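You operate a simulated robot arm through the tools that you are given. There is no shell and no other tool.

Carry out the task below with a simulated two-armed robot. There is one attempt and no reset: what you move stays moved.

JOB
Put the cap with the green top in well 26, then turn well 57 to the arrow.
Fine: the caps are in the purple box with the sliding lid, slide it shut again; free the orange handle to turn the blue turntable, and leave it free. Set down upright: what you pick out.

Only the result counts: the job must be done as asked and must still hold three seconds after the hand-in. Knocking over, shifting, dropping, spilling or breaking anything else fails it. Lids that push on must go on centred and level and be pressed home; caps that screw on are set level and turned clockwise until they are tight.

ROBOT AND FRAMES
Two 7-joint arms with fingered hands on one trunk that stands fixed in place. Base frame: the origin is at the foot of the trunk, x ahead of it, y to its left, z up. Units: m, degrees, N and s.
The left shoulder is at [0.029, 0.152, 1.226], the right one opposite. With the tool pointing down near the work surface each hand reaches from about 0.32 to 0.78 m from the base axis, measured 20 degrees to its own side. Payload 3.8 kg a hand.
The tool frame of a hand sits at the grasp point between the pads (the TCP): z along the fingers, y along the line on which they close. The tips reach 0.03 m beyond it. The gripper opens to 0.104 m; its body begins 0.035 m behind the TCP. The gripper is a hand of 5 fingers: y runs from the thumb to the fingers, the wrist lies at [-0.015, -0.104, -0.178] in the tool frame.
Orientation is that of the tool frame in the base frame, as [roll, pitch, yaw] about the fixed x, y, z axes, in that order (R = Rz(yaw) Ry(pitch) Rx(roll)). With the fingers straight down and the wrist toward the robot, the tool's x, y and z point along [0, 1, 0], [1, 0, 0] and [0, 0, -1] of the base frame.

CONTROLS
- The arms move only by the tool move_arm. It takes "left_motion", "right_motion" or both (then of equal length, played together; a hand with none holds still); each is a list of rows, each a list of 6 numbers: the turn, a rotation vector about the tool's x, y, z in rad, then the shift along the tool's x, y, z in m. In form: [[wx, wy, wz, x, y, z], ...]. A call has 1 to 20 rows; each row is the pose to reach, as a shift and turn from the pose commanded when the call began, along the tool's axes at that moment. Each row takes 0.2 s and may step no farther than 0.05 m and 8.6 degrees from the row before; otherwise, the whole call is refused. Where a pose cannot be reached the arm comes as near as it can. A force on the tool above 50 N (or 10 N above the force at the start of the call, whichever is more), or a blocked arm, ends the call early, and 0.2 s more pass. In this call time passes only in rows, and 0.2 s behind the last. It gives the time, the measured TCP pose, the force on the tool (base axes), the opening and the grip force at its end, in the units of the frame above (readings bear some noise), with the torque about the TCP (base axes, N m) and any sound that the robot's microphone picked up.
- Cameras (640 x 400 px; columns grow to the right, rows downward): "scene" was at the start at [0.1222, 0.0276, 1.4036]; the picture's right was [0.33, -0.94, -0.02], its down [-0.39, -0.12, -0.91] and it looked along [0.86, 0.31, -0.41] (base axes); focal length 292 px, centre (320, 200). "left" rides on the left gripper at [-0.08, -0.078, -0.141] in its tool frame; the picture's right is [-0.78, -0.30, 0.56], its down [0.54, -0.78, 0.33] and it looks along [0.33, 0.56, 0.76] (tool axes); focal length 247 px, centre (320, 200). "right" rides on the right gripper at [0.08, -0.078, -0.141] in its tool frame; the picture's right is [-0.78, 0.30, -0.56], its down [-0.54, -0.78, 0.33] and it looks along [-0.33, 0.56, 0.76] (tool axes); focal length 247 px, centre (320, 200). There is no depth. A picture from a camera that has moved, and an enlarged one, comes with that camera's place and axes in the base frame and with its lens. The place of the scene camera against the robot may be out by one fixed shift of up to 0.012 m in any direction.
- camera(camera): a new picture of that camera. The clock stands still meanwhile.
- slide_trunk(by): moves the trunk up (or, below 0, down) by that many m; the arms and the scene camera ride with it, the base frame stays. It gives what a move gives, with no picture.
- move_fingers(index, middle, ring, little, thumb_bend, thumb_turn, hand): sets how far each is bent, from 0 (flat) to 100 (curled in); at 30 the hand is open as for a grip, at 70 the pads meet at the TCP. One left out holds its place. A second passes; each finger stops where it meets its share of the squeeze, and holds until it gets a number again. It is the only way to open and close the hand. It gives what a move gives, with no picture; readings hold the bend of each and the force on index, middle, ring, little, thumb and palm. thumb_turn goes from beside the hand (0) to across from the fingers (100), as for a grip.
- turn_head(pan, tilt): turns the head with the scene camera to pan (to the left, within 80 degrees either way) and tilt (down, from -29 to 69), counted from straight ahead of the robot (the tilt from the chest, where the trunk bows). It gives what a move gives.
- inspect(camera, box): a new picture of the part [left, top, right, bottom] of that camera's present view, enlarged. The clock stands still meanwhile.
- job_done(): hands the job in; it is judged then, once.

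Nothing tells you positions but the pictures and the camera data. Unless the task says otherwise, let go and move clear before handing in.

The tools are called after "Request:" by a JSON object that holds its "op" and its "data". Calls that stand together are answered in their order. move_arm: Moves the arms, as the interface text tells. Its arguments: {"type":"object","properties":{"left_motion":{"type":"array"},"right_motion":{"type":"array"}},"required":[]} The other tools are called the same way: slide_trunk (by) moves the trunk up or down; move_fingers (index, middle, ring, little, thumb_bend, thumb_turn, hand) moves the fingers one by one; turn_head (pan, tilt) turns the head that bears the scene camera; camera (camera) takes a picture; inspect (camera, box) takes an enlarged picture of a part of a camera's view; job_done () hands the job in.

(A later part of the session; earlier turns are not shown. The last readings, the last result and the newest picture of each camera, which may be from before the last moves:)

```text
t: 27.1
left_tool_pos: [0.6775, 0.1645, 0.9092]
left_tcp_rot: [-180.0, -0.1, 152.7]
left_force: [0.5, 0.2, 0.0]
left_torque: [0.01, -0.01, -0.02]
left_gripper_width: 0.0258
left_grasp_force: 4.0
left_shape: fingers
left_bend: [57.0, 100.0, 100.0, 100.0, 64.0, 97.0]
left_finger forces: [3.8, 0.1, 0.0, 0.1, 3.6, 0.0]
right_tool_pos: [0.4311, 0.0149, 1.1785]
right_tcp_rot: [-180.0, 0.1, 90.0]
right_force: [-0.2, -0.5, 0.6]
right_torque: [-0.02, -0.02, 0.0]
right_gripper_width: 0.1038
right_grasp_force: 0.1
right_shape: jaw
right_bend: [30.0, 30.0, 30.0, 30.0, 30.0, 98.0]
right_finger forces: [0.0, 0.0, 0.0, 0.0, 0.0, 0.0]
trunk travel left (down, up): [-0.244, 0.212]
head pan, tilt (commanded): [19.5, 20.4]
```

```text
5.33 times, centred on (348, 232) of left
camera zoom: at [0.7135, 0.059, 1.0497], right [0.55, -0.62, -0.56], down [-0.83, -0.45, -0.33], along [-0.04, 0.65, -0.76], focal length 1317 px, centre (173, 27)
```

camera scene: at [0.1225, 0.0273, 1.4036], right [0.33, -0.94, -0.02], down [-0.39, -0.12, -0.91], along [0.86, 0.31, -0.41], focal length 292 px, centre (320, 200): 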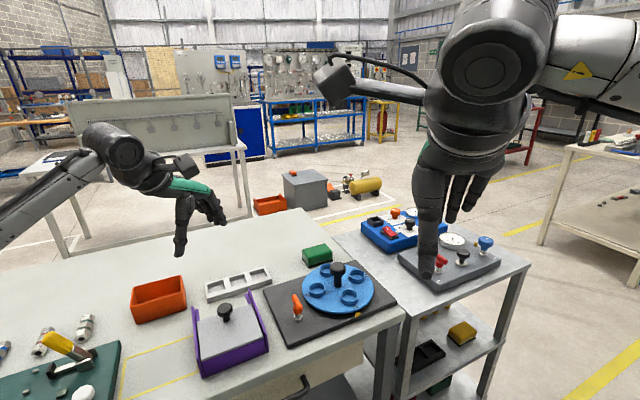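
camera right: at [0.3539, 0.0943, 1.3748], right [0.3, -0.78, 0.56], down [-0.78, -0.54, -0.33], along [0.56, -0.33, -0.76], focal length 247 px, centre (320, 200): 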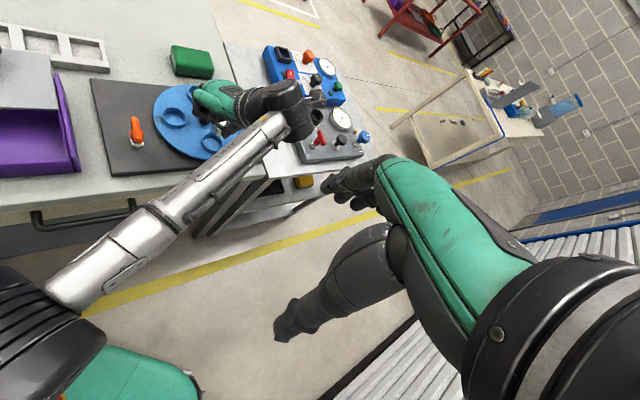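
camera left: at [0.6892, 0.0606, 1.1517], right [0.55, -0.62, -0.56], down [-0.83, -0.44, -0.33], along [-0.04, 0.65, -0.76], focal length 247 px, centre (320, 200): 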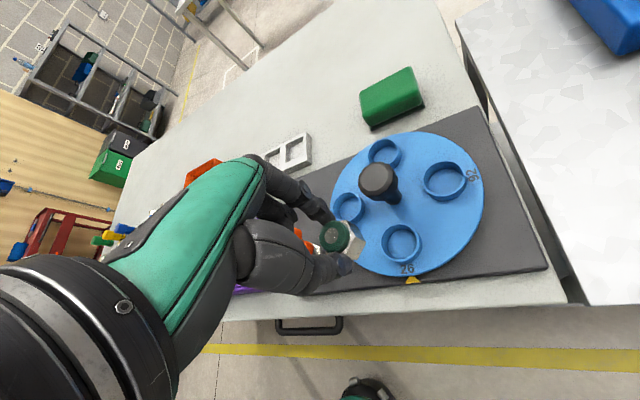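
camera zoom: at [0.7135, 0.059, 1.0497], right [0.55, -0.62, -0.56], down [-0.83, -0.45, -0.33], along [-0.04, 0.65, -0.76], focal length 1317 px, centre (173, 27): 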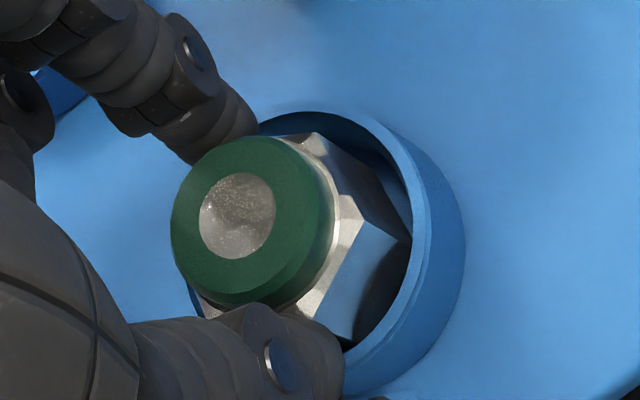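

Request:
{"op": "slide_trunk", "data": {"by": -0.002}}

Request:
{"op": "inspect", "data": {"camera": "left", "box": [310, 195, 385, 270]}}

```text
t: 27.6
left_tool_pos: [0.6778, 0.1637, 0.906]
left_tcp_rot: [180.0, -0.2, 152.8]
left_force: [-0.1, 0.9, -0.5]
left_torque: [0.06, -0.01, -0.02]
left_gripper_width: 0.0259
left_grasp_force: 3.6
left_shape: fingers
left_bend: [57.0, 100.0, 100.0, 100.0, 64.0, 97.0]
left_finger forces: [3.8, 0.1, 0.0, 0.0, 3.6, 0.1]
right_tool_pos: [0.4306, 0.0144, 1.1775]
right_tcp_rot: [-180.0, 0.1, 90.0]
right_force: [-0.1, 0.2, 0.4]
right_torque: [-0.02, -0.02, 0.01]
right_gripper_width: 0.1034
right_grasp_force: 0.0
right_shape: jaw
right_bend: [30.0, 30.0, 30.0, 30.0, 30.0, 98.0]
right_finger forces: [0.0, 0.0, 0.0, 0.0, 0.1, 0.0]
trunk travel left (down, up): [-0.242, 0.214]
head pan, tilt (commanded): [19.5, 20.4]
```

```text
5.33 times, centred on (348, 232) of left
camera zoom: at [0.7134, 0.059, 1.0478], right [0.55, -0.62, -0.56], down [-0.83, -0.45, -0.33], along [-0.04, 0.65, -0.76], focal length 1317 px, centre (173, 27)
```

zoom: 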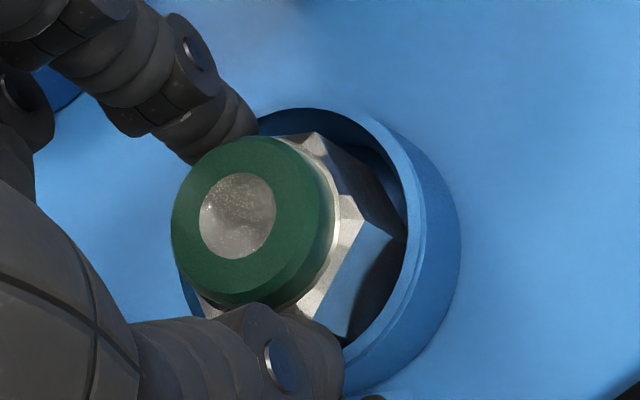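

Request:
{"op": "slide_trunk", "data": {"by": -0.002}}

Request:
{"op": "inspect", "data": {"camera": "left", "box": [295, 195, 385, 285]}}

```text
t: 28.1
left_tool_pos: [0.6787, 0.1635, 0.9052]
left_tcp_rot: [-180.0, 0.0, 152.8]
left_force: [0.8, 0.0, -1.1]
left_torque: [-0.02, -0.01, 0.01]
left_gripper_width: 0.0255
left_grasp_force: 4.5
left_shape: fingers
left_bend: [57.0, 100.0, 100.0, 100.0, 64.0, 97.0]
left_finger forces: [4.5, 0.0, 0.0, 0.1, 3.8, 0.0]
right_tool_pos: [0.4305, 0.0148, 1.176]
right_tcp_rot: [180.0, 0.0, 90.0]
right_force: [0.1, -0.3, -0.2]
right_torque: [0.02, 0.01, -0.01]
right_gripper_width: 0.1037
right_grasp_force: 0.2
right_shape: jaw
right_bend: [30.0, 30.0, 30.0, 30.0, 30.0, 98.0]
right_finger forces: [0.0, 0.0, 0.1, 0.0, 0.0, 0.0]
trunk travel left (down, up): [-0.24, 0.216]
head pan, tilt (commanded): [19.5, 20.4]
```

```text
4.44 times, centred on (340, 240) of left
camera zoom: at [0.713, 0.059, 1.0463], right [0.55, -0.62, -0.56], down [-0.83, -0.45, -0.33], along [-0.04, 0.65, -0.76], focal length 1098 px, centre (231, 22)
```

zoom: 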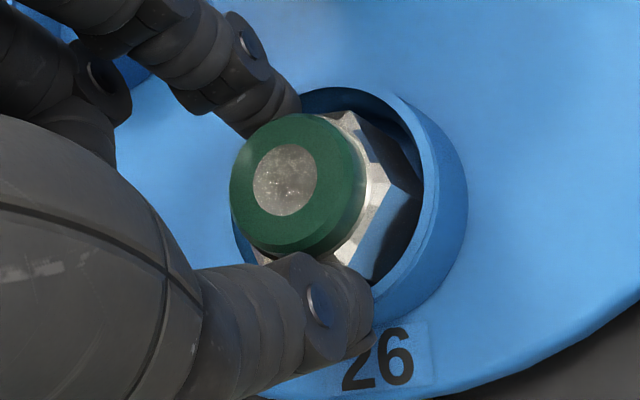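

Request:
{"op": "slide_trunk", "data": {"by": -0.0015}}

Request:
{"op": "inspect", "data": {"camera": "left", "box": [295, 195, 385, 285]}}

```text
t: 28.6
left_tool_pos: [0.6772, 0.1641, 0.9028]
left_tcp_rot: [179.9, 0.0, 152.7]
left_force: [0.5, 0.4, 4.4]
left_torque: [0.15, -0.12, 0.01]
left_gripper_width: 0.0257
left_grasp_force: 6.4
left_shape: fingers
left_bend: [57.0, 100.0, 100.0, 100.0, 64.0, 97.0]
left_finger forces: [9.6, 0.0, 0.1, 0.1, 3.8, 0.1]
right_tool_pos: [0.4296, 0.0149, 1.1751]
right_tcp_rot: [-180.0, 0.0, 89.9]
right_force: [-0.6, 0.1, 0.6]
right_torque: [0.01, 0.02, -0.02]
right_gripper_width: 0.1037
right_grasp_force: 0.1
right_shape: jaw
right_bend: [30.0, 30.0, 30.0, 30.0, 30.0, 98.0]
right_finger forces: [0.1, 0.0, 0.1, 0.0, 0.1, 0.0]
trunk travel left (down, up): [-0.238, 0.218]
head pan, tilt (commanded): [19.5, 20.4]
```

```text
4.44 times, centred on (340, 240) of left
camera zoom: at [0.7126, 0.0589, 1.0462], right [0.56, -0.62, -0.56], down [-0.83, -0.45, -0.34], along [-0.04, 0.65, -0.76], focal length 1098 px, centre (231, 22)
```

zoom: 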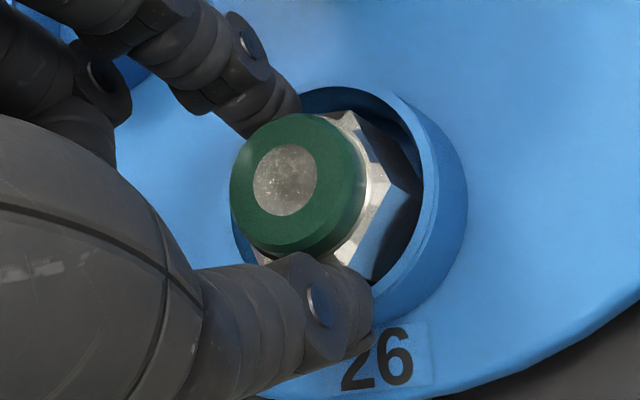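

The index tip has just met the rim of the well, so the cap is at or within a couple of millimetres of the well's floor. I ease up a hair and open the pinch slowly.

Request:
{"op": "slide_trunk", "data": {"by": 0.001}}

Request:
{"op": "move_fingers", "data": {"hand": "left", "index": 56, "thumb_bend": 62}}

Request:
{"op": "inspect", "data": {"camera": "left", "box": [295, 195, 385, 285]}}

```text
t: 29.1
left_tool_pos: [0.6764, 0.1634, 0.9045]
left_tcp_rot: [179.9, -0.1, 152.8]
left_force: [0.9, 0.7, 4.6]
left_torque: [0.11, -0.13, 0.01]
left_gripper_width: 0.0256
left_grasp_force: 6.2
left_shape: fingers
left_bend: [57.0, 100.0, 100.0, 100.0, 64.0, 97.0]
left_finger forces: [8.6, 0.0, 0.0, 0.0, 3.5, 0.1]
right_tool_pos: [0.4311, 0.0143, 1.1744]
right_tcp_rot: [179.9, 0.0, 90.0]
right_force: [-0.9, 0.3, 0.0]
right_torque: [0.02, 0.0, 0.0]
right_gripper_width: 0.1034
right_grasp_force: 0.0
right_shape: jaw
right_bend: [30.0, 30.0, 30.0, 30.0, 30.0, 98.0]
right_finger forces: [0.0, 0.0, 0.0, 0.0, 0.0, 0.0]
trunk travel left (down, up): [-0.24, 0.217]
head pan, tilt (commanded): [19.5, 20.4]
```

```text
t: 30.1
left_tool_pos: [0.6772, 0.1628, 0.9042]
left_tcp_rot: [179.9, 0.0, 152.8]
left_force: [-0.9, -0.5, 3.7]
left_torque: [0.01, -0.11, -0.03]
left_gripper_width: 0.028
left_grasp_force: 2.6
left_shape: fingers
left_bend: [57.0, 100.0, 100.0, 100.0, 62.0, 97.0]
left_finger forces: [4.8, 0.1, 0.1, 0.1, 0.3, 0.1]
right_tool_pos: [0.4307, 0.013, 1.1754]
right_tcp_rot: [180.0, -0.1, 89.9]
right_force: [-0.2, 0.5, -0.7]
right_torque: [0.04, 0.01, 0.01]
right_gripper_width: 0.1038
right_grasp_force: 0.1
right_shape: jaw
right_bend: [30.0, 30.0, 30.0, 30.0, 30.0, 98.0]
right_finger forces: [0.1, 0.1, 0.0, 0.1, 0.1, 0.0]
trunk travel left (down, up): [-0.24, 0.217]
head pan, tilt (commanded): [19.5, 20.4]
```

```text
4.44 times, centred on (340, 240) of left
camera zoom: at [0.7125, 0.0585, 1.0462], right [0.55, -0.62, -0.56], down [-0.83, -0.45, -0.33], along [-0.04, 0.65, -0.76], focal length 1098 px, centre (231, 22)
```

zoom: 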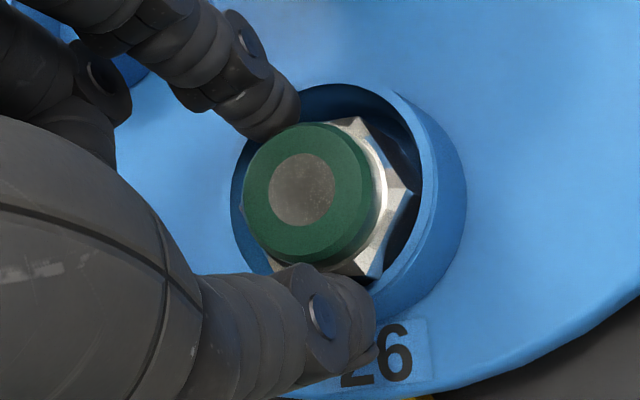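

Request:
{"op": "slide_trunk", "data": {"by": 0.003}}

Request:
{"op": "move_fingers", "data": {"hand": "left", "index": 50, "thumb_bend": 52}}

Request:
{"op": "inspect", "data": {"camera": "left", "box": [295, 195, 385, 285]}}

```text
t: 30.6
left_tool_pos: [0.6775, 0.1638, 0.9066]
left_tcp_rot: [-179.9, -0.1, 152.8]
left_force: [0.0, 0.8, -0.1]
left_torque: [-0.02, -0.01, 0.02]
left_gripper_width: 0.0291
left_grasp_force: 0.1
left_shape: fingers
left_bend: [56.0, 100.0, 100.0, 100.0, 62.0, 97.0]
left_finger forces: [0.1, 0.0, 0.1, 0.0, 0.0, 0.0]
right_tool_pos: [0.4303, 0.0142, 1.1777]
right_tcp_rot: [-179.9, 0.0, 90.0]
right_force: [-0.2, -0.6, -0.8]
right_torque: [0.01, 0.03, 0.02]
right_gripper_width: 0.1038
right_grasp_force: 0.1
right_shape: jaw
right_bend: [30.0, 30.0, 30.0, 30.0, 30.0, 98.0]
right_finger forces: [0.0, 0.0, 0.0, 0.0, 0.0, 0.1]
trunk travel left (down, up): [-0.242, 0.214]
head pan, tilt (commanded): [19.5, 20.4]
```

```text
t: 31.6
left_tool_pos: [0.6771, 0.1638, 0.9081]
left_tcp_rot: [-180.0, 0.0, 152.8]
left_force: [-0.4, 0.1, -0.2]
left_torque: [0.02, -0.01, -0.03]
left_gripper_width: 0.049
left_grasp_force: 0.1
left_shape: fingers
left_bend: [50.0, 100.0, 100.0, 100.0, 52.0, 97.0]
left_finger forces: [0.1, 0.0, 0.0, 0.0, 0.0, 0.1]
right_tool_pos: [0.4309, 0.0134, 1.1775]
right_tcp_rot: [180.0, 0.0, 89.9]
right_force: [0.8, -0.3, -0.3]
right_torque: [-0.03, -0.03, 0.02]
right_gripper_width: 0.1035
right_grasp_force: 0.0
right_shape: jaw
right_bend: [30.0, 30.0, 30.0, 30.0, 30.0, 98.0]
right_finger forces: [0.0, 0.0, 0.0, 0.1, 0.0, 0.1]
trunk travel left (down, up): [-0.242, 0.214]
head pan, tilt (commanded): [19.5, 20.4]
```

```text
4.44 times, centred on (340, 240) of left
camera zoom: at [0.7129, 0.0589, 1.0488], right [0.55, -0.62, -0.56], down [-0.83, -0.45, -0.33], along [-0.04, 0.65, -0.76], focal length 1098 px, centre (231, 22)
```

zoom: 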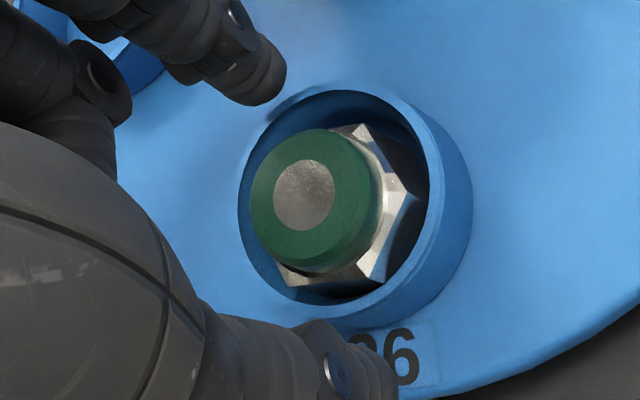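

The green-topped cap now stands free inside well 26. I rise straight up and check it from above.

Request:
{"op": "move_arm", "data": {"left_motion": [[0, 0, 0, 0, 0, -0.02], [0, 0, 0, 0, 0, -0.05], [0, 0, 0, 0.005, -0.01, -0.085]]}}

Request:
{"op": "inspect", "data": {"camera": "left", "box": [320, 110, 480, 310]}}

Request:
{"op": "inspect", "data": {"camera": "left", "box": [360, 215, 430, 285]}}

```text
t: 32.5
left_tool_pos: [0.669, 0.1564, 0.9908]
left_tcp_rot: [-179.9, 0.1, 152.8]
left_force: [-0.8, 0.0, -0.6]
left_torque: [0.0, -0.01, -0.01]
left_gripper_width: 0.0491
left_grasp_force: 0.1
left_shape: fingers
left_bend: [50.0, 100.0, 100.0, 100.0, 52.0, 97.0]
left_finger forces: [0.0, 0.0, 0.1, 0.0, 0.0, 0.0]
right_tool_pos: [0.4305, 0.0144, 1.1777]
right_tcp_rot: [179.9, 0.0, 90.0]
right_force: [-0.5, -0.2, -0.2]
right_torque: [0.0, 0.03, -0.01]
right_gripper_width: 0.1036
right_grasp_force: 0.1
right_shape: jaw
right_bend: [30.0, 30.0, 30.0, 30.0, 30.0, 98.0]
right_finger forces: [0.1, 0.0, 0.1, 0.0, 0.0, 0.0]
trunk travel left (down, up): [-0.242, 0.214]
head pan, tilt (commanded): [19.5, 20.4]
```

```text
2.00 times, centred on (400, 210) of left
camera zoom: at [0.7034, 0.0523, 1.1343], right [0.55, -0.62, -0.56], down [-0.83, -0.45, -0.33], along [-0.04, 0.65, -0.76], focal length 494 px, centre (160, 180)
```

zoom: 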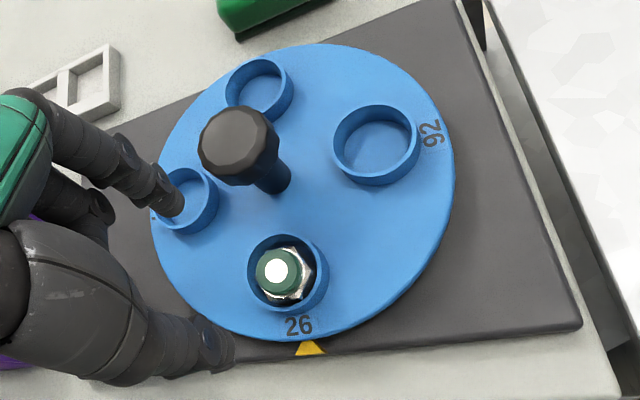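

```text
5.71 times, centred on (395, 250) of left
camera zoom: at [0.7034, 0.0523, 1.1343], right [0.55, -0.62, -0.56], down [-0.83, -0.45, -0.33], along [-0.04, 0.65, -0.76], focal length 1411 px, centre (-109, -86)
```

zoom: 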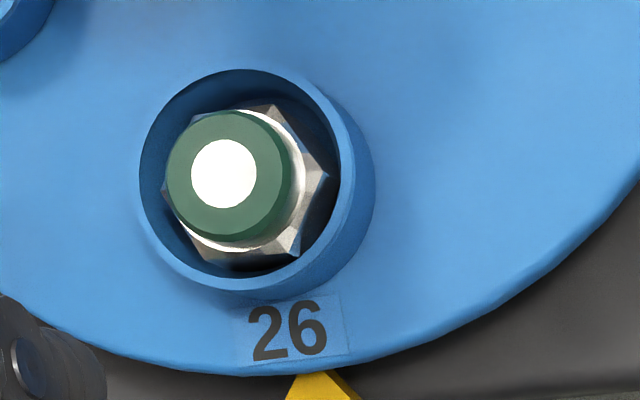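

Cap is upright in well 26. Next I go back to the lid knob with the left hand to slide the box shut.

Request:
{"op": "move_arm", "data": {"left_motion": [[0, 0, 0.03, 0.028, 0.03, -0.01], [0, 0, 0.07, 0.056, 0.061, -0.02], [0, 0, 0.11, 0.085, 0.092, -0.02], [0, 0, 0.15, 0.113, 0.123, -0.02], [0, 0, 0.19, 0.141, 0.154, -0.02], [0, 0, 0.23, 0.17, 0.185, -0.02], [0, 0, 0.26, 0.198, 0.216, -0.02], [0, 0, 0.293, 0.2264, 0.247, -0.02]]}}

Request:
{"op": "move_fingers", "data": {"hand": "left", "index": 40, "middle": 40, "ring": 40, "little": 40, "thumb_bend": 40}}

Request:
{"op": "camera", "data": {"camera": "left"}}

Request:
{"op": "camera", "data": {"camera": "scene"}}

```text
t: 34.2
left_tool_pos: [0.5782, 0.4797, 1.0121]
left_tcp_rot: [180.0, 0.0, 135.9]
left_force: [0.2, 0.1, 0.0]
left_torque: [-0.03, 0.0, 0.03]
left_gripper_width: 0.0493
left_grasp_force: 0.0
left_shape: fingers
left_bend: [50.0, 100.0, 100.0, 100.0, 52.0, 97.0]
left_finger forces: [0.1, 0.0, 0.0, 0.0, 0.0, 0.0]
right_tool_pos: [0.4306, 0.0153, 1.1776]
right_tcp_rot: [180.0, 0.0, 90.0]
right_force: [-1.2, 0.3, -0.6]
right_torque: [0.0, 0.03, 0.02]
right_gripper_width: 0.1036
right_grasp_force: 0.0
right_shape: jaw
right_bend: [30.0, 30.0, 30.0, 30.0, 30.0, 98.0]
right_finger forces: [0.1, 0.1, 0.0, 0.0, 0.0, 0.0]
trunk travel left (down, up): [-0.242, 0.214]
head pan, tilt (commanded): [19.5, 20.4]
```

```text
t: 35.2
left_tool_pos: [0.5793, 0.4784, 1.0126]
left_tcp_rot: [-180.0, 0.0, 136.0]
left_force: [-0.2, 0.3, 0.1]
left_torque: [-0.02, 0.02, 0.01]
left_gripper_width: 0.0775
left_grasp_force: 0.0
left_shape: fingers
left_bend: [40.0, 40.0, 40.0, 40.0, 40.0, 97.0]
left_finger forces: [0.1, 0.0, 0.1, 0.0, 0.0, 0.0]
right_tool_pos: [0.4299, 0.0136, 1.1782]
right_tcp_rot: [180.0, 0.0, 90.0]
right_force: [0.2, 1.1, 0.1]
right_torque: [-0.01, -0.03, 0.0]
right_gripper_width: 0.1034
right_grasp_force: 0.0
right_shape: jaw
right_bend: [30.0, 30.0, 30.0, 30.0, 30.0, 98.0]
right_finger forces: [0.1, 0.0, 0.0, 0.1, 0.0, 0.0]
trunk travel left (down, up): [-0.242, 0.214]
head pan, tilt (commanded): [19.5, 20.4]
```

```text
taken
camera left: at [0.5832, 0.3692, 1.1543], right [0.35, -0.75, -0.56], down [-0.92, -0.19, -0.33], along [0.15, 0.63, -0.76], focal length 247 px, centre (320, 200)
```

left: 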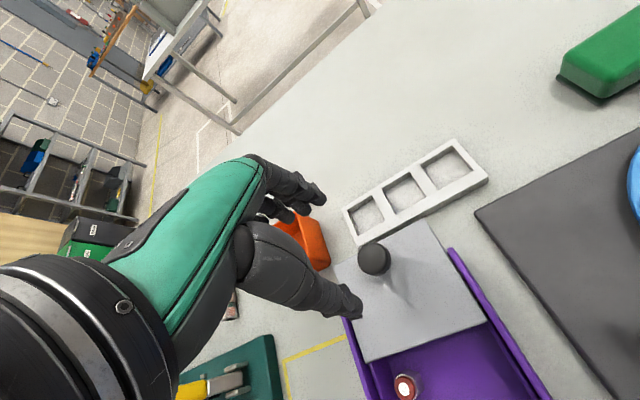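

```text
taken
camera scene: at [0.1473, 0.0276, 1.3378], right [0.33, -0.94, -0.04], down [-0.44, -0.12, -0.89], along [0.84, 0.31, -0.45], focal length 292 px, centre (320, 200)
```

scene: 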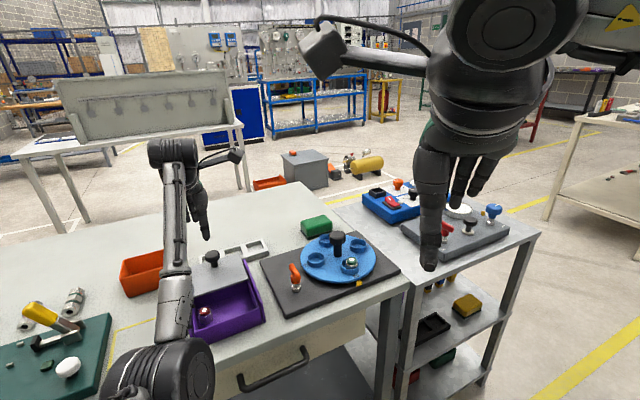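

Request:
{"op": "move_arm", "data": {"left_motion": [[0, 0, 0, 0.0, 0, 0.035], [0, 0, 0, 0.0, 0, 0.07], [0, 0, 0, 0.0, 0, 0.1]]}}

Request:
{"op": "move_fingers", "data": {"hand": "left", "index": 58, "middle": 58, "ring": 55, "little": 55, "thumb_bend": 58}}

Request:
{"op": "camera", "data": {"camera": "left"}}

Request:
{"op": "inspect", "data": {"camera": "scene", "box": [160, 200, 290, 350]}}

```text
t: 36.0
left_tool_pos: [0.5811, 0.4793, 0.912]
left_tcp_rot: [-180.0, 0.0, 136.0]
left_force: [-0.2, 0.8, -0.9]
left_torque: [-0.01, 0.02, 0.0]
left_gripper_width: 0.0775
left_grasp_force: 0.1
left_shape: fingers
left_bend: [40.0, 40.0, 40.0, 40.0, 40.0, 97.0]
left_finger forces: [0.1, 0.0, 0.1, 0.0, 0.0, 0.0]
right_tool_pos: [0.432, 0.0143, 1.1784]
right_tcp_rot: [180.0, 0.0, 90.2]
right_force: [-0.9, -0.1, 0.1]
right_torque: [-0.02, 0.01, 0.06]
right_gripper_width: 0.1035
right_grasp_force: 0.1
right_shape: jaw
right_bend: [30.0, 30.0, 30.0, 30.0, 30.0, 98.0]
right_finger forces: [0.1, 0.0, 0.0, 0.1, 0.1, 0.0]
trunk travel left (down, up): [-0.242, 0.214]
head pan, tilt (commanded): [19.5, 20.4]
```

```text
t: 37.0
left_tool_pos: [0.5819, 0.48, 0.9128]
left_tcp_rot: [-179.9, 0.0, 135.9]
left_force: [-0.4, 0.4, -1.0]
left_torque: [0.03, 0.0, -0.02]
left_gripper_width: 0.0343
left_grasp_force: 0.1
left_shape: fingers
left_bend: [57.0, 57.0, 55.0, 55.0, 57.0, 97.0]
left_finger forces: [0.0, 0.0, 0.1, 0.0, 0.0, 0.1]
right_tool_pos: [0.4309, 0.0141, 1.1784]
right_tcp_rot: [180.0, 0.0, 90.0]
right_force: [-0.4, -1.0, 0.0]
right_torque: [0.0, -0.04, 0.0]
right_gripper_width: 0.1034
right_grasp_force: 0.0
right_shape: jaw
right_bend: [30.0, 30.0, 30.0, 30.0, 30.0, 98.0]
right_finger forces: [0.1, 0.0, 0.0, 0.0, 0.0, 0.1]
trunk travel left (down, up): [-0.242, 0.214]
head pan, tilt (commanded): [19.5, 20.4]
```

```text
taken
camera left: at [0.5845, 0.3695, 1.0542], right [0.35, -0.75, -0.56], down [-0.92, -0.19, -0.33], along [0.15, 0.63, -0.76], focal length 247 px, centre (320, 200)
```

left: 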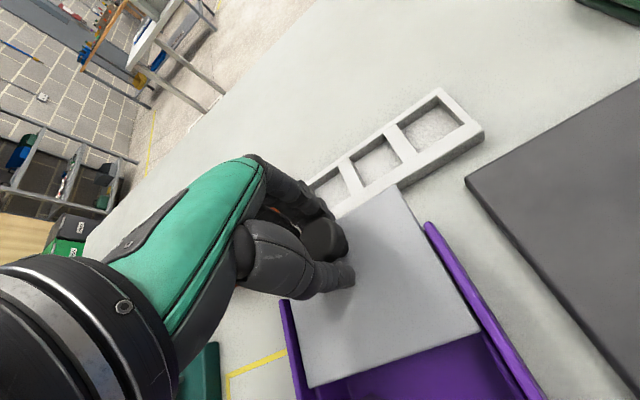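

```text
2.67 times, centred on (225, 275) of scene
camera zoom: at [0.1473, 0.0275, 1.3378], right [0.33, -0.94, -0.04], down [-0.44, -0.12, -0.89], along [0.84, 0.31, -0.45], focal length 778 px, centre (573, 0)
```

zoom: 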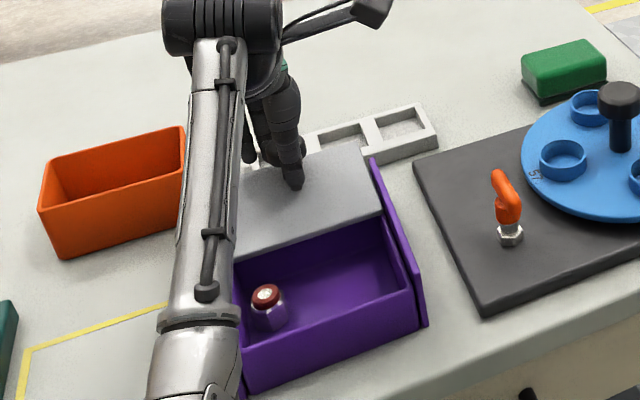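

Request:
{"op": "move_fingers", "data": {"hand": "left", "index": 61, "middle": 61, "thumb_bend": 61}}

Request:
{"op": "move_arm", "data": {"left_motion": [[0, 0, 0, 0, -0.008, 0], [0, 0, 0, 0, -0.02, 0], [0, 0, 0, 0, -0.034, 0], [0, 0, 0, 0, -0.048, 0], [0, 0, 0, 0, -0.062, 0], [0, 0, 0, 0, -0.074, 0], [0, 0, 0, 0, -0.082, 0]]}}

Request:
{"op": "inspect", "data": {"camera": "scene", "box": [160, 200, 290, 350]}}

Request:
{"op": "camera", "data": {"camera": "left"}}

```text
t: 38.0
left_tool_pos: [0.5806, 0.4791, 0.9122]
left_tcp_rot: [-180.0, 0.0, 135.9]
left_force: [-0.4, -0.7, -0.8]
left_torque: [0.03, 0.01, -0.02]
left_gripper_width: 0.0265
left_grasp_force: 0.5
left_shape: fingers
left_bend: [60.0, 61.0, 55.0, 55.0, 60.0, 97.0]
left_finger forces: [1.0, 0.0, 0.0, 0.0, 0.6, 0.0]
right_tool_pos: [0.4317, 0.0142, 1.1773]
right_tcp_rot: [179.9, -0.1, 89.9]
right_force: [-0.2, 0.0, 0.1]
right_torque: [-0.01, -0.02, -0.03]
right_gripper_width: 0.1037
right_grasp_force: 0.0
right_shape: jaw
right_bend: [30.0, 30.0, 30.0, 30.0, 30.0, 98.0]
right_finger forces: [0.1, 0.0, 0.0, 0.1, 0.0, 0.0]
trunk travel left (down, up): [-0.242, 0.214]
head pan, tilt (commanded): [19.5, 20.4]
```

```text
t: 39.6
left_tool_pos: [0.5236, 0.4216, 0.9117]
left_tcp_rot: [179.9, 0.0, 135.9]
left_force: [-0.1, -0.2, -1.2]
left_torque: [-0.03, 0.03, 0.06]
left_gripper_width: 0.0259
left_grasp_force: 1.1
left_shape: fingers
left_bend: [60.0, 61.0, 55.0, 55.0, 61.0, 97.0]
left_finger forces: [1.2, 0.0, 0.1, 0.0, 0.5, 0.0]
right_tool_pos: [0.431, 0.0144, 1.1778]
right_tcp_rot: [180.0, 0.0, 90.0]
right_force: [-0.2, -0.3, 0.2]
right_torque: [-0.01, 0.0, 0.01]
right_gripper_width: 0.1038
right_grasp_force: 0.0
right_shape: jaw
right_bend: [30.0, 30.0, 30.0, 30.0, 30.0, 98.0]
right_finger forces: [0.1, 0.0, 0.0, 0.0, 0.0, 0.1]
trunk travel left (down, up): [-0.242, 0.214]
head pan, tilt (commanded): [19.5, 20.4]
```

```text
2.67 times, centred on (225, 275) of scene
camera zoom: at [0.1473, 0.0276, 1.3378], right [0.33, -0.94, -0.04], down [-0.44, -0.12, -0.89], along [0.84, 0.31, -0.45], focal length 778 px, centre (573, 0)
```

zoom: 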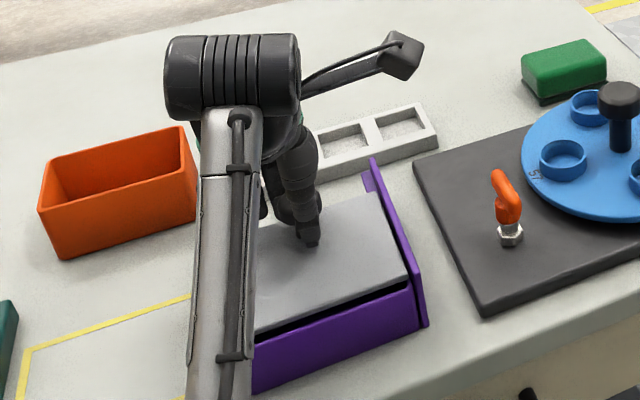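

```text
taken
camera left: at [0.5268, 0.3108, 1.0539], right [0.35, -0.75, -0.56], down [-0.92, -0.19, -0.33], along [0.15, 0.63, -0.76], focal length 247 px, centre (320, 200)
```

left: 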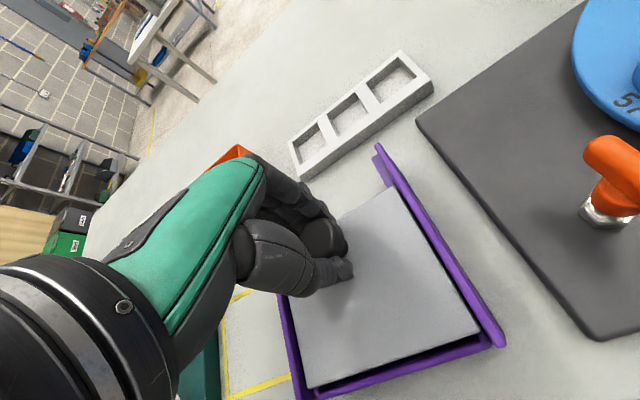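

Nearly shut; about a centimetre remains. I pull on in small steps until it meets its stop.

Request:
{"op": "move_arm", "data": {"left_motion": [[0, 0, 0, 0, -0.004, 0], [0, 0, 0, 0, -0.008, 0], [0, 0, 0, 0, -0.0115, 0]]}}

Request:
{"op": "inspect", "data": {"camera": "scene", "box": [160, 230, 290, 350]}}

Request:
{"op": "inspect", "data": {"camera": "left", "box": [270, 200, 520, 400]}}

```text
t: 40.5
left_tool_pos: [0.5152, 0.4132, 0.9114]
left_tcp_rot: [180.0, -0.1, 135.9]
left_force: [1.5, 2.0, 0.1]
left_torque: [0.02, -0.01, -0.02]
left_gripper_width: 0.0269
left_grasp_force: 1.2
left_shape: fingers
left_bend: [59.0, 61.0, 55.0, 55.0, 61.0, 97.0]
left_finger forces: [2.5, 0.0, 0.0, 0.0, 0.0, 0.0]
right_tool_pos: [0.4317, 0.0158, 1.1778]
right_tcp_rot: [-179.9, 0.0, 90.1]
right_force: [0.6, -0.4, -0.4]
right_torque: [-0.02, 0.01, 0.01]
right_gripper_width: 0.1035
right_grasp_force: 0.0
right_shape: jaw
right_bend: [30.0, 30.0, 30.0, 30.0, 30.0, 98.0]
right_finger forces: [0.0, 0.0, 0.1, 0.0, 0.0, 0.1]
trunk travel left (down, up): [-0.242, 0.214]
head pan, tilt (commanded): [19.5, 20.4]
```

```text
3.33 times, centred on (225, 290) of scene
camera zoom: at [0.1478, 0.028, 1.3378], right [0.33, -0.94, -0.04], down [-0.44, -0.12, -0.89], along [0.83, 0.31, -0.45], focal length 973 px, centre (637, -100)
```

zoom: 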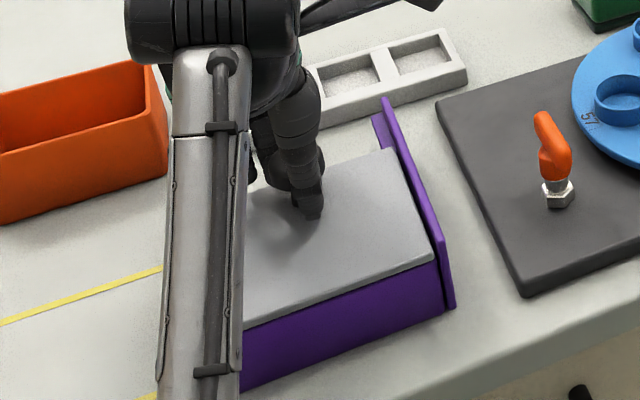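

```text
2.00 times, centred on (395, 300) of left
camera zoom: at [0.519, 0.3029, 1.0539], right [0.35, -0.75, -0.56], down [-0.92, -0.19, -0.33], along [0.15, 0.63, -0.76], focal length 494 px, centre (170, 0)
```

zoom: 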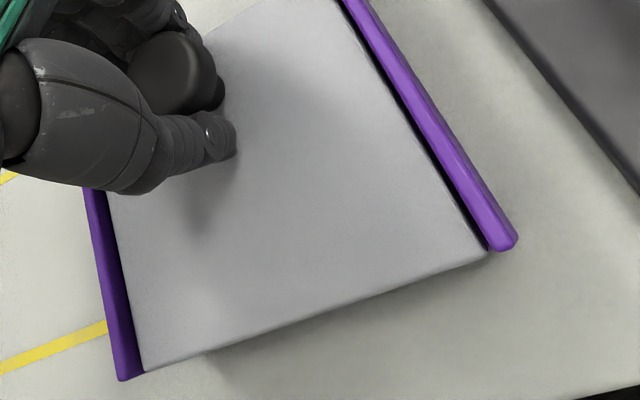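

Request:
{"op": "move_arm", "data": {"left_motion": [[0, 0, 0, 0, -0.0025, 0]]}}

Request:
{"op": "move_fingers", "data": {"hand": "left", "index": 50, "middle": 50, "ring": 50, "little": 50, "thumb_bend": 45}}

Request:
{"op": "move_arm", "data": {"left_motion": [[0, 0, 0, 0, 0.002, -0.02], [0, 0, 0, 0, 0.002, -0.05], [0, 0, 0, 0, 0.002, -0.09]]}}

Request:
{"op": "inspect", "data": {"camera": "scene", "box": [160, 230, 290, 350]}}

Request:
{"op": "camera", "data": {"camera": "left"}}

Request:
{"op": "inspect", "data": {"camera": "right", "box": [0, 0, 280, 200]}}

```text
t: 40.9
left_tool_pos: [0.5142, 0.4113, 0.911]
left_tcp_rot: [-180.0, 0.0, 136.0]
left_force: [3.3, 2.9, 0.1]
left_torque: [0.06, -0.06, 0.04]
left_gripper_width: 0.029
left_grasp_force: 2.5
left_shape: fingers
left_bend: [57.0, 61.0, 55.0, 55.0, 61.0, 97.0]
left_finger forces: [4.3, 0.0, 0.0, 0.0, 0.1, 0.0]
right_tool_pos: [0.4314, 0.0157, 1.1784]
right_tcp_rot: [-179.9, 0.0, 89.9]
right_force: [-1.0, -0.3, -0.1]
right_torque: [0.02, 0.0, 0.0]
right_gripper_width: 0.1036
right_grasp_force: 0.1
right_shape: jaw
right_bend: [30.0, 30.0, 30.0, 30.0, 30.0, 98.0]
right_finger forces: [0.0, 0.0, 0.0, 0.0, 0.1, 0.1]
trunk travel left (down, up): [-0.242, 0.214]
head pan, tilt (commanded): [19.5, 20.4]
```

```text
t: 41.9
left_tool_pos: [0.5127, 0.4113, 0.9127]
left_tcp_rot: [179.9, 0.0, 136.0]
left_force: [0.0, -0.5, 0.0]
left_torque: [0.02, 0.01, 0.0]
left_gripper_width: 0.0582
left_grasp_force: 0.0
left_shape: fingers
left_bend: [50.0, 50.0, 50.0, 50.0, 45.0, 97.0]
left_finger forces: [0.1, 0.1, 0.0, 0.1, 0.0, 0.1]
right_tool_pos: [0.431, 0.0132, 1.1775]
right_tcp_rot: [-180.0, 0.0, 90.0]
right_force: [0.3, -0.5, -0.3]
right_torque: [0.01, -0.03, 0.02]
right_gripper_width: 0.1036
right_grasp_force: 0.1
right_shape: jaw
right_bend: [30.0, 30.0, 30.0, 30.0, 30.0, 98.0]
right_finger forces: [0.0, 0.0, 0.0, 0.0, 0.1, 0.0]
trunk travel left (down, up): [-0.242, 0.214]
head pan, tilt (commanded): [19.5, 20.4]
```

```text
t: 42.6
left_tool_pos: [0.5163, 0.4112, 1.0031]
left_tcp_rot: [-180.0, -0.1, 136.0]
left_force: [-0.1, -0.2, 0.1]
left_torque: [-0.03, 0.0, -0.02]
left_gripper_width: 0.0582
left_grasp_force: 0.1
left_shape: fingers
left_bend: [50.0, 50.0, 50.0, 50.0, 45.0, 97.0]
left_finger forces: [0.1, 0.0, 0.0, 0.0, 0.1, 0.0]
right_tool_pos: [0.4306, 0.0138, 1.1778]
right_tcp_rot: [-180.0, 0.1, 90.0]
right_force: [-0.5, 0.4, -0.8]
right_torque: [0.0, -0.02, 0.0]
right_gripper_width: 0.1035
right_grasp_force: 0.0
right_shape: jaw
right_bend: [30.0, 30.0, 30.0, 30.0, 30.0, 98.0]
right_finger forces: [0.0, 0.1, 0.0, 0.0, 0.0, 0.0]
trunk travel left (down, up): [-0.242, 0.214]
head pan, tilt (commanded): [19.5, 20.4]
```

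```text
3.33 times, centred on (225, 290) of scene
camera zoom: at [0.1474, 0.0272, 1.3378], right [0.33, -0.94, -0.04], down [-0.44, -0.12, -0.89], along [0.84, 0.31, -0.45], focal length 973 px, centre (637, -100)
```

zoom: 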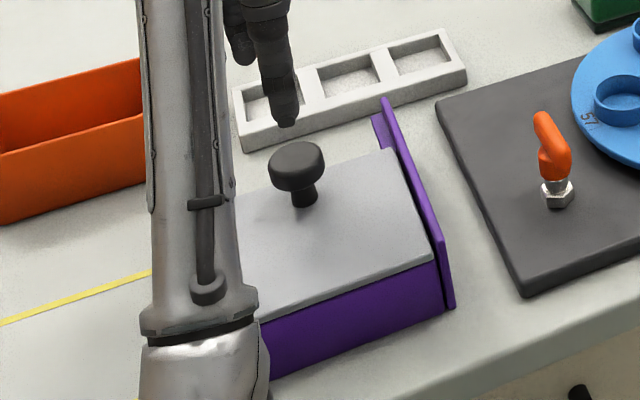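

```text
taken
camera left: at [0.5191, 0.3015, 1.1443], right [0.35, -0.75, -0.56], down [-0.92, -0.19, -0.33], along [0.15, 0.63, -0.76], focal length 247 px, centre (320, 200)
```

left: 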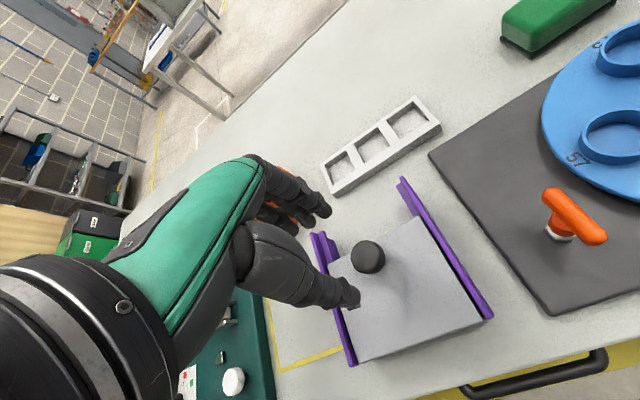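

```text
2.00 times, centred on (140, 100) of right
camera zoom: at [0.3534, 0.0941, 1.3175], right [0.3, -0.78, 0.56], down [-0.78, -0.54, -0.33], along [0.56, -0.33, -0.76], focal length 494 px, centre (680, 400)
```

zoom: 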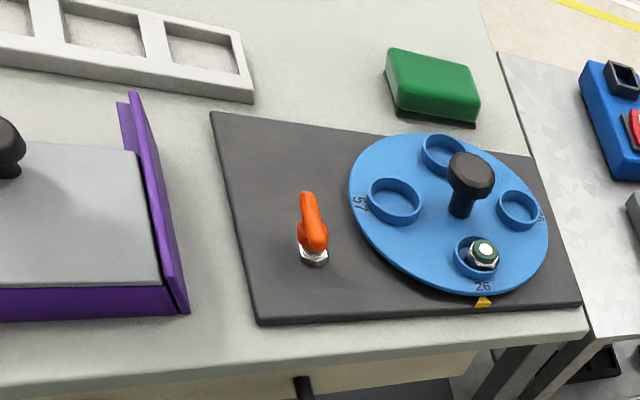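

The lid is shut. Now I look closely at the orange T-handle on its hex collar, and at the turntable, from the cameras.

Request:
{"op": "inspect", "data": {"camera": "left", "box": [535, 175, 615, 255]}}

Request:
{"op": "inspect", "data": {"camera": "right", "box": [140, 90, 170, 140]}}

Request:
{"op": "inspect", "data": {"camera": "scene", "box": [275, 255, 315, 295]}}

```text
5.00 times, centred on (575, 215) of left
camera zoom: at [0.5191, 0.3015, 1.1443], right [0.35, -0.75, -0.56], down [-0.92, -0.19, -0.33], along [0.15, 0.63, -0.76], focal length 1235 px, centre (-955, 125)
```

zoom: 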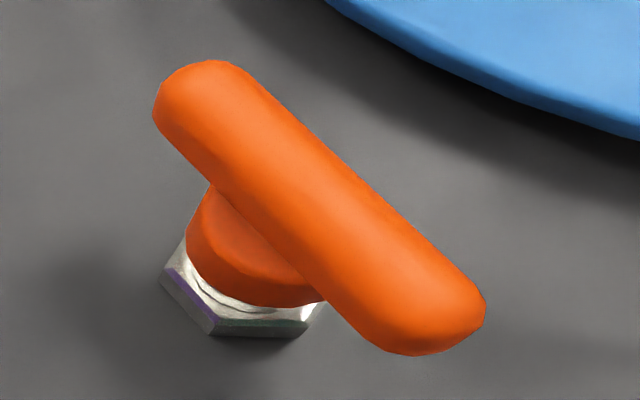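

```text
8.00 times, centred on (155, 115) of right
camera zoom: at [0.3534, 0.0941, 1.3175], right [0.3, -0.78, 0.56], down [-0.78, -0.54, -0.33], along [0.56, -0.33, -0.76], focal length 1976 px, centre (1640, 880)
```

zoom: 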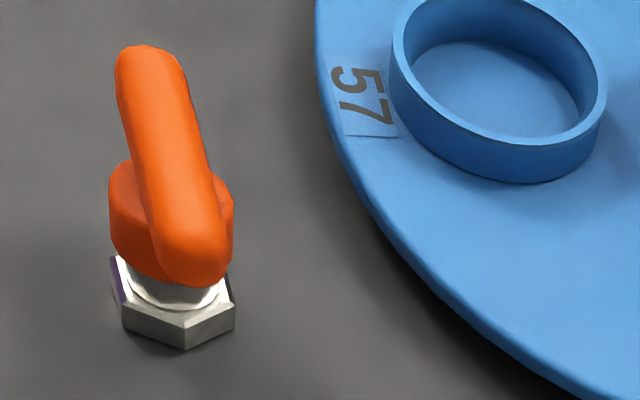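

```text
10.00 times, centred on (295, 275) of scene
camera zoom: at [0.1474, 0.0272, 1.3378], right [0.33, -0.94, -0.04], down [-0.44, -0.12, -0.89], along [0.84, 0.31, -0.45], focal length 2919 px, centre (570, -550)
```

zoom: 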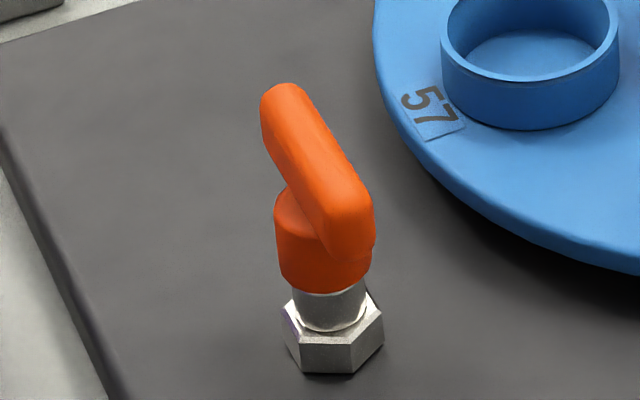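

The handle is a T-bar lying along the slide direction at about (0.603, 0.273, 0.893), on a hub, stem and hex nut, like an index plunger. I curl ring and little finger, turn the hand across the bar, and hover above it.

Request:
{"op": "move_fingers", "data": {"hand": "left", "index": 52, "middle": 52, "ring": 100, "little": 100, "thumb_bend": 52}}

Request:
{"op": "move_arm", "data": {"left_motion": [[0, 0, 0.13, -0.013, -0.0033, -0.01], [0, 0, 0.26, -0.026, -0.0066, -0.01], [0, 0, 0.39, -0.04, -0.01, -0.01], [0, 0, 0.52, -0.053, -0.013, -0.01], [0, 0, 0.65, -0.066, -0.0164, -0.01], [0, 0, 0.78, -0.079, -0.0197, -0.01], [0, 0, 0.91, -0.0925, -0.023, -0.01], [0, 0, 1.04, -0.1057, -0.0263, -0.01], [0, 0, 1.17, -0.119, -0.0295, -0.01], [0, 0, 1.3, -0.132, -0.033, -0.01], [0, 0, 1.43, -0.145, -0.036, 0.0], [0, 0, 1.571, -0.1586, -0.0394, 0.01]]}}

Request:
{"op": "camera", "data": {"camera": "left"}}

Request:
{"op": "inspect", "data": {"camera": "scene", "box": [200, 180, 400, 330]}}

```text
t: 43.6
left_tool_pos: [0.5162, 0.4124, 1.0026]
left_tcp_rot: [-180.0, -0.1, 136.0]
left_force: [0.1, 0.1, -0.1]
left_torque: [0.03, 0.0, 0.03]
left_gripper_width: 0.0476
left_grasp_force: 0.1
left_shape: fingers
left_bend: [52.0, 52.0, 100.0, 100.0, 52.0, 97.0]
left_finger forces: [0.0, 0.1, 0.0, 0.0, 0.1, 0.0]
right_tool_pos: [0.4311, 0.0155, 1.1784]
right_tcp_rot: [-180.0, 0.1, 90.1]
right_force: [0.7, -0.3, 0.1]
right_torque: [-0.01, -0.03, -0.02]
right_gripper_width: 0.1035
right_grasp_force: 0.1
right_shape: jaw
right_bend: [30.0, 30.0, 30.0, 30.0, 30.0, 98.0]
right_finger forces: [0.0, 0.1, 0.0, 0.0, 0.0, 0.1]
trunk travel left (down, up): [-0.242, 0.214]
head pan, tilt (commanded): [19.5, 20.4]
```

```text
t: 46.2
left_tool_pos: [0.602, 0.2737, 0.9927]
left_tcp_rot: [180.0, 0.0, 45.9]
left_force: [0.2, 0.8, -0.2]
left_torque: [0.02, 0.0, 0.01]
left_gripper_width: 0.0474
left_grasp_force: 0.0
left_shape: fingers
left_bend: [52.0, 52.0, 100.0, 100.0, 52.0, 97.0]
left_finger forces: [0.0, 0.0, 0.0, 0.1, 0.0, 0.0]
right_tool_pos: [0.431, 0.0143, 1.1786]
right_tcp_rot: [-179.9, 0.0, 89.9]
right_force: [0.8, -0.1, 0.0]
right_torque: [0.02, 0.01, 0.04]
right_gripper_width: 0.1035
right_grasp_force: 0.1
right_shape: jaw
right_bend: [30.0, 30.0, 30.0, 30.0, 30.0, 98.0]
right_finger forces: [0.1, 0.0, 0.1, 0.0, 0.1, 0.1]
trunk travel left (down, up): [-0.242, 0.214]
head pan, tilt (commanded): [19.5, 20.4]
```

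```text
taken
camera left: at [0.489, 0.2716, 1.1334], right [-0.75, -0.35, -0.56], down [-0.18, 0.92, -0.33], along [0.63, -0.15, -0.76], focal length 247 px, centre (320, 200)
```

left: 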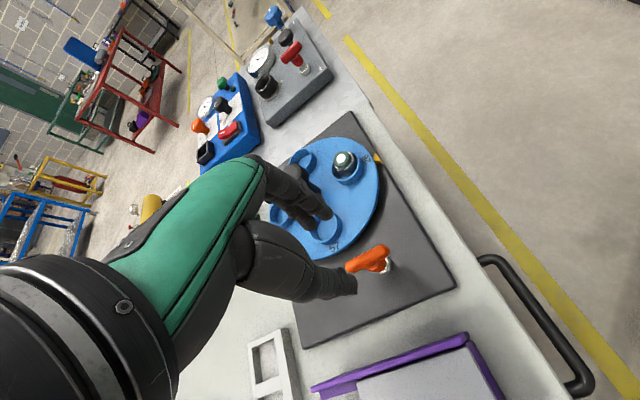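

```text
2.67 times, centred on (300, 255) of scene
camera zoom: at [0.1478, 0.0276, 1.3377], right [0.33, -0.94, -0.04], down [-0.44, -0.12, -0.89], along [0.83, 0.31, -0.45], focal length 778 px, centre (373, 53)
```

zoom: 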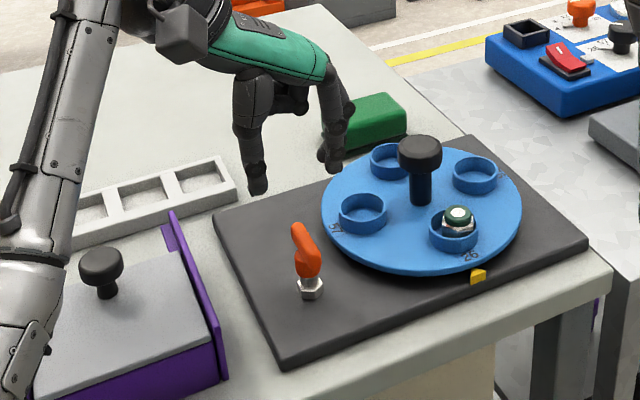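

Request:
{"op": "inspect", "data": {"camera": "left", "box": [250, 160, 420, 330]}}

```text
2.35 times, centred on (335, 245) of left
camera zoom: at [0.489, 0.2716, 1.1334], right [-0.75, -0.35, -0.56], down [-0.18, 0.92, -0.33], along [0.63, -0.15, -0.76], focal length 581 px, centre (285, 94)
```

zoom: 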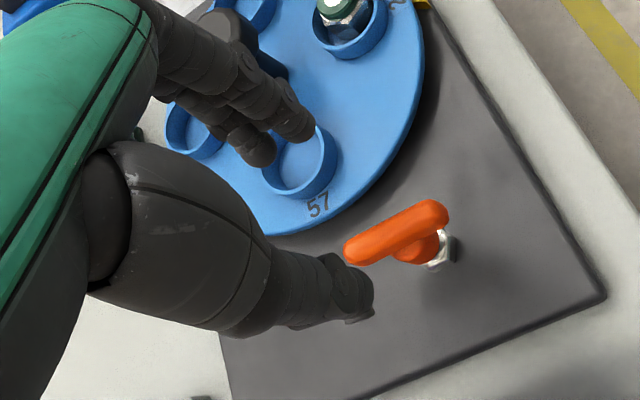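

Request:
{"op": "move_arm", "data": {"left_motion": [[0, 0, 0, 0, 0.004, 0.03], [0, 0, 0, 0, 0.0075, 0.055], [0, 0, 0, 0, 0.0075, 0.072]]}}

Request:
{"op": "inspect", "data": {"camera": "left", "box": [250, 160, 420, 330]}}

Request:
{"op": "inspect", "data": {"camera": "scene", "box": [250, 220, 350, 310]}}

```text
t: 47.0
left_tool_pos: [0.6063, 0.2707, 0.9198]
left_tcp_rot: [180.0, -0.1, 45.9]
left_force: [-0.3, 0.2, 0.0]
left_torque: [0.02, 0.01, 0.02]
left_gripper_width: 0.0473
left_grasp_force: 0.0
left_shape: fingers
left_bend: [52.0, 52.0, 100.0, 100.0, 52.0, 97.0]
left_finger forces: [0.1, 0.0, 0.0, 0.0, 0.0, 0.0]
right_tool_pos: [0.4302, 0.0148, 1.1782]
right_tcp_rot: [-180.0, -0.1, 90.0]
right_force: [0.2, 0.8, 0.0]
right_torque: [0.02, 0.01, 0.01]
right_gripper_width: 0.1036
right_grasp_force: 0.0
right_shape: jaw
right_bend: [30.0, 30.0, 30.0, 30.0, 30.0, 98.0]
right_finger forces: [0.0, 0.0, 0.0, 0.0, 0.0, 0.0]
trunk travel left (down, up): [-0.242, 0.214]
head pan, tilt (commanded): [19.5, 20.4]
```

```text
2.35 times, centred on (335, 245) of left
camera zoom: at [0.4937, 0.2673, 1.0613], right [-0.75, -0.35, -0.56], down [-0.19, 0.92, -0.33], along [0.63, -0.15, -0.76], focal length 581 px, centre (285, 94)
```

zoom: 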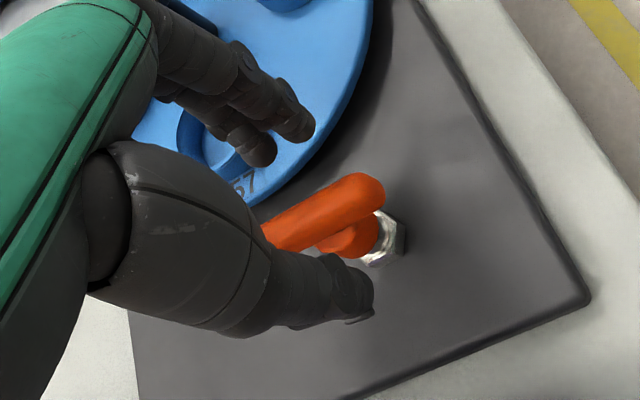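

```text
4.44 times, centred on (300, 265) of scene
camera zoom: at [0.1472, 0.0276, 1.3378], right [0.33, -0.94, -0.04], down [-0.44, -0.12, -0.89], along [0.84, 0.31, -0.45], focal length 1297 px, centre (409, -89)
```

zoom: 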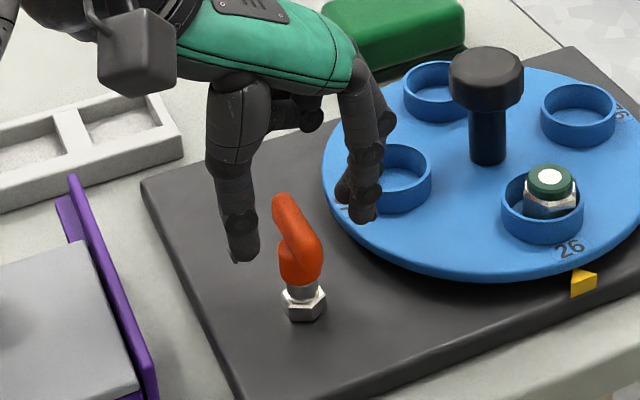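

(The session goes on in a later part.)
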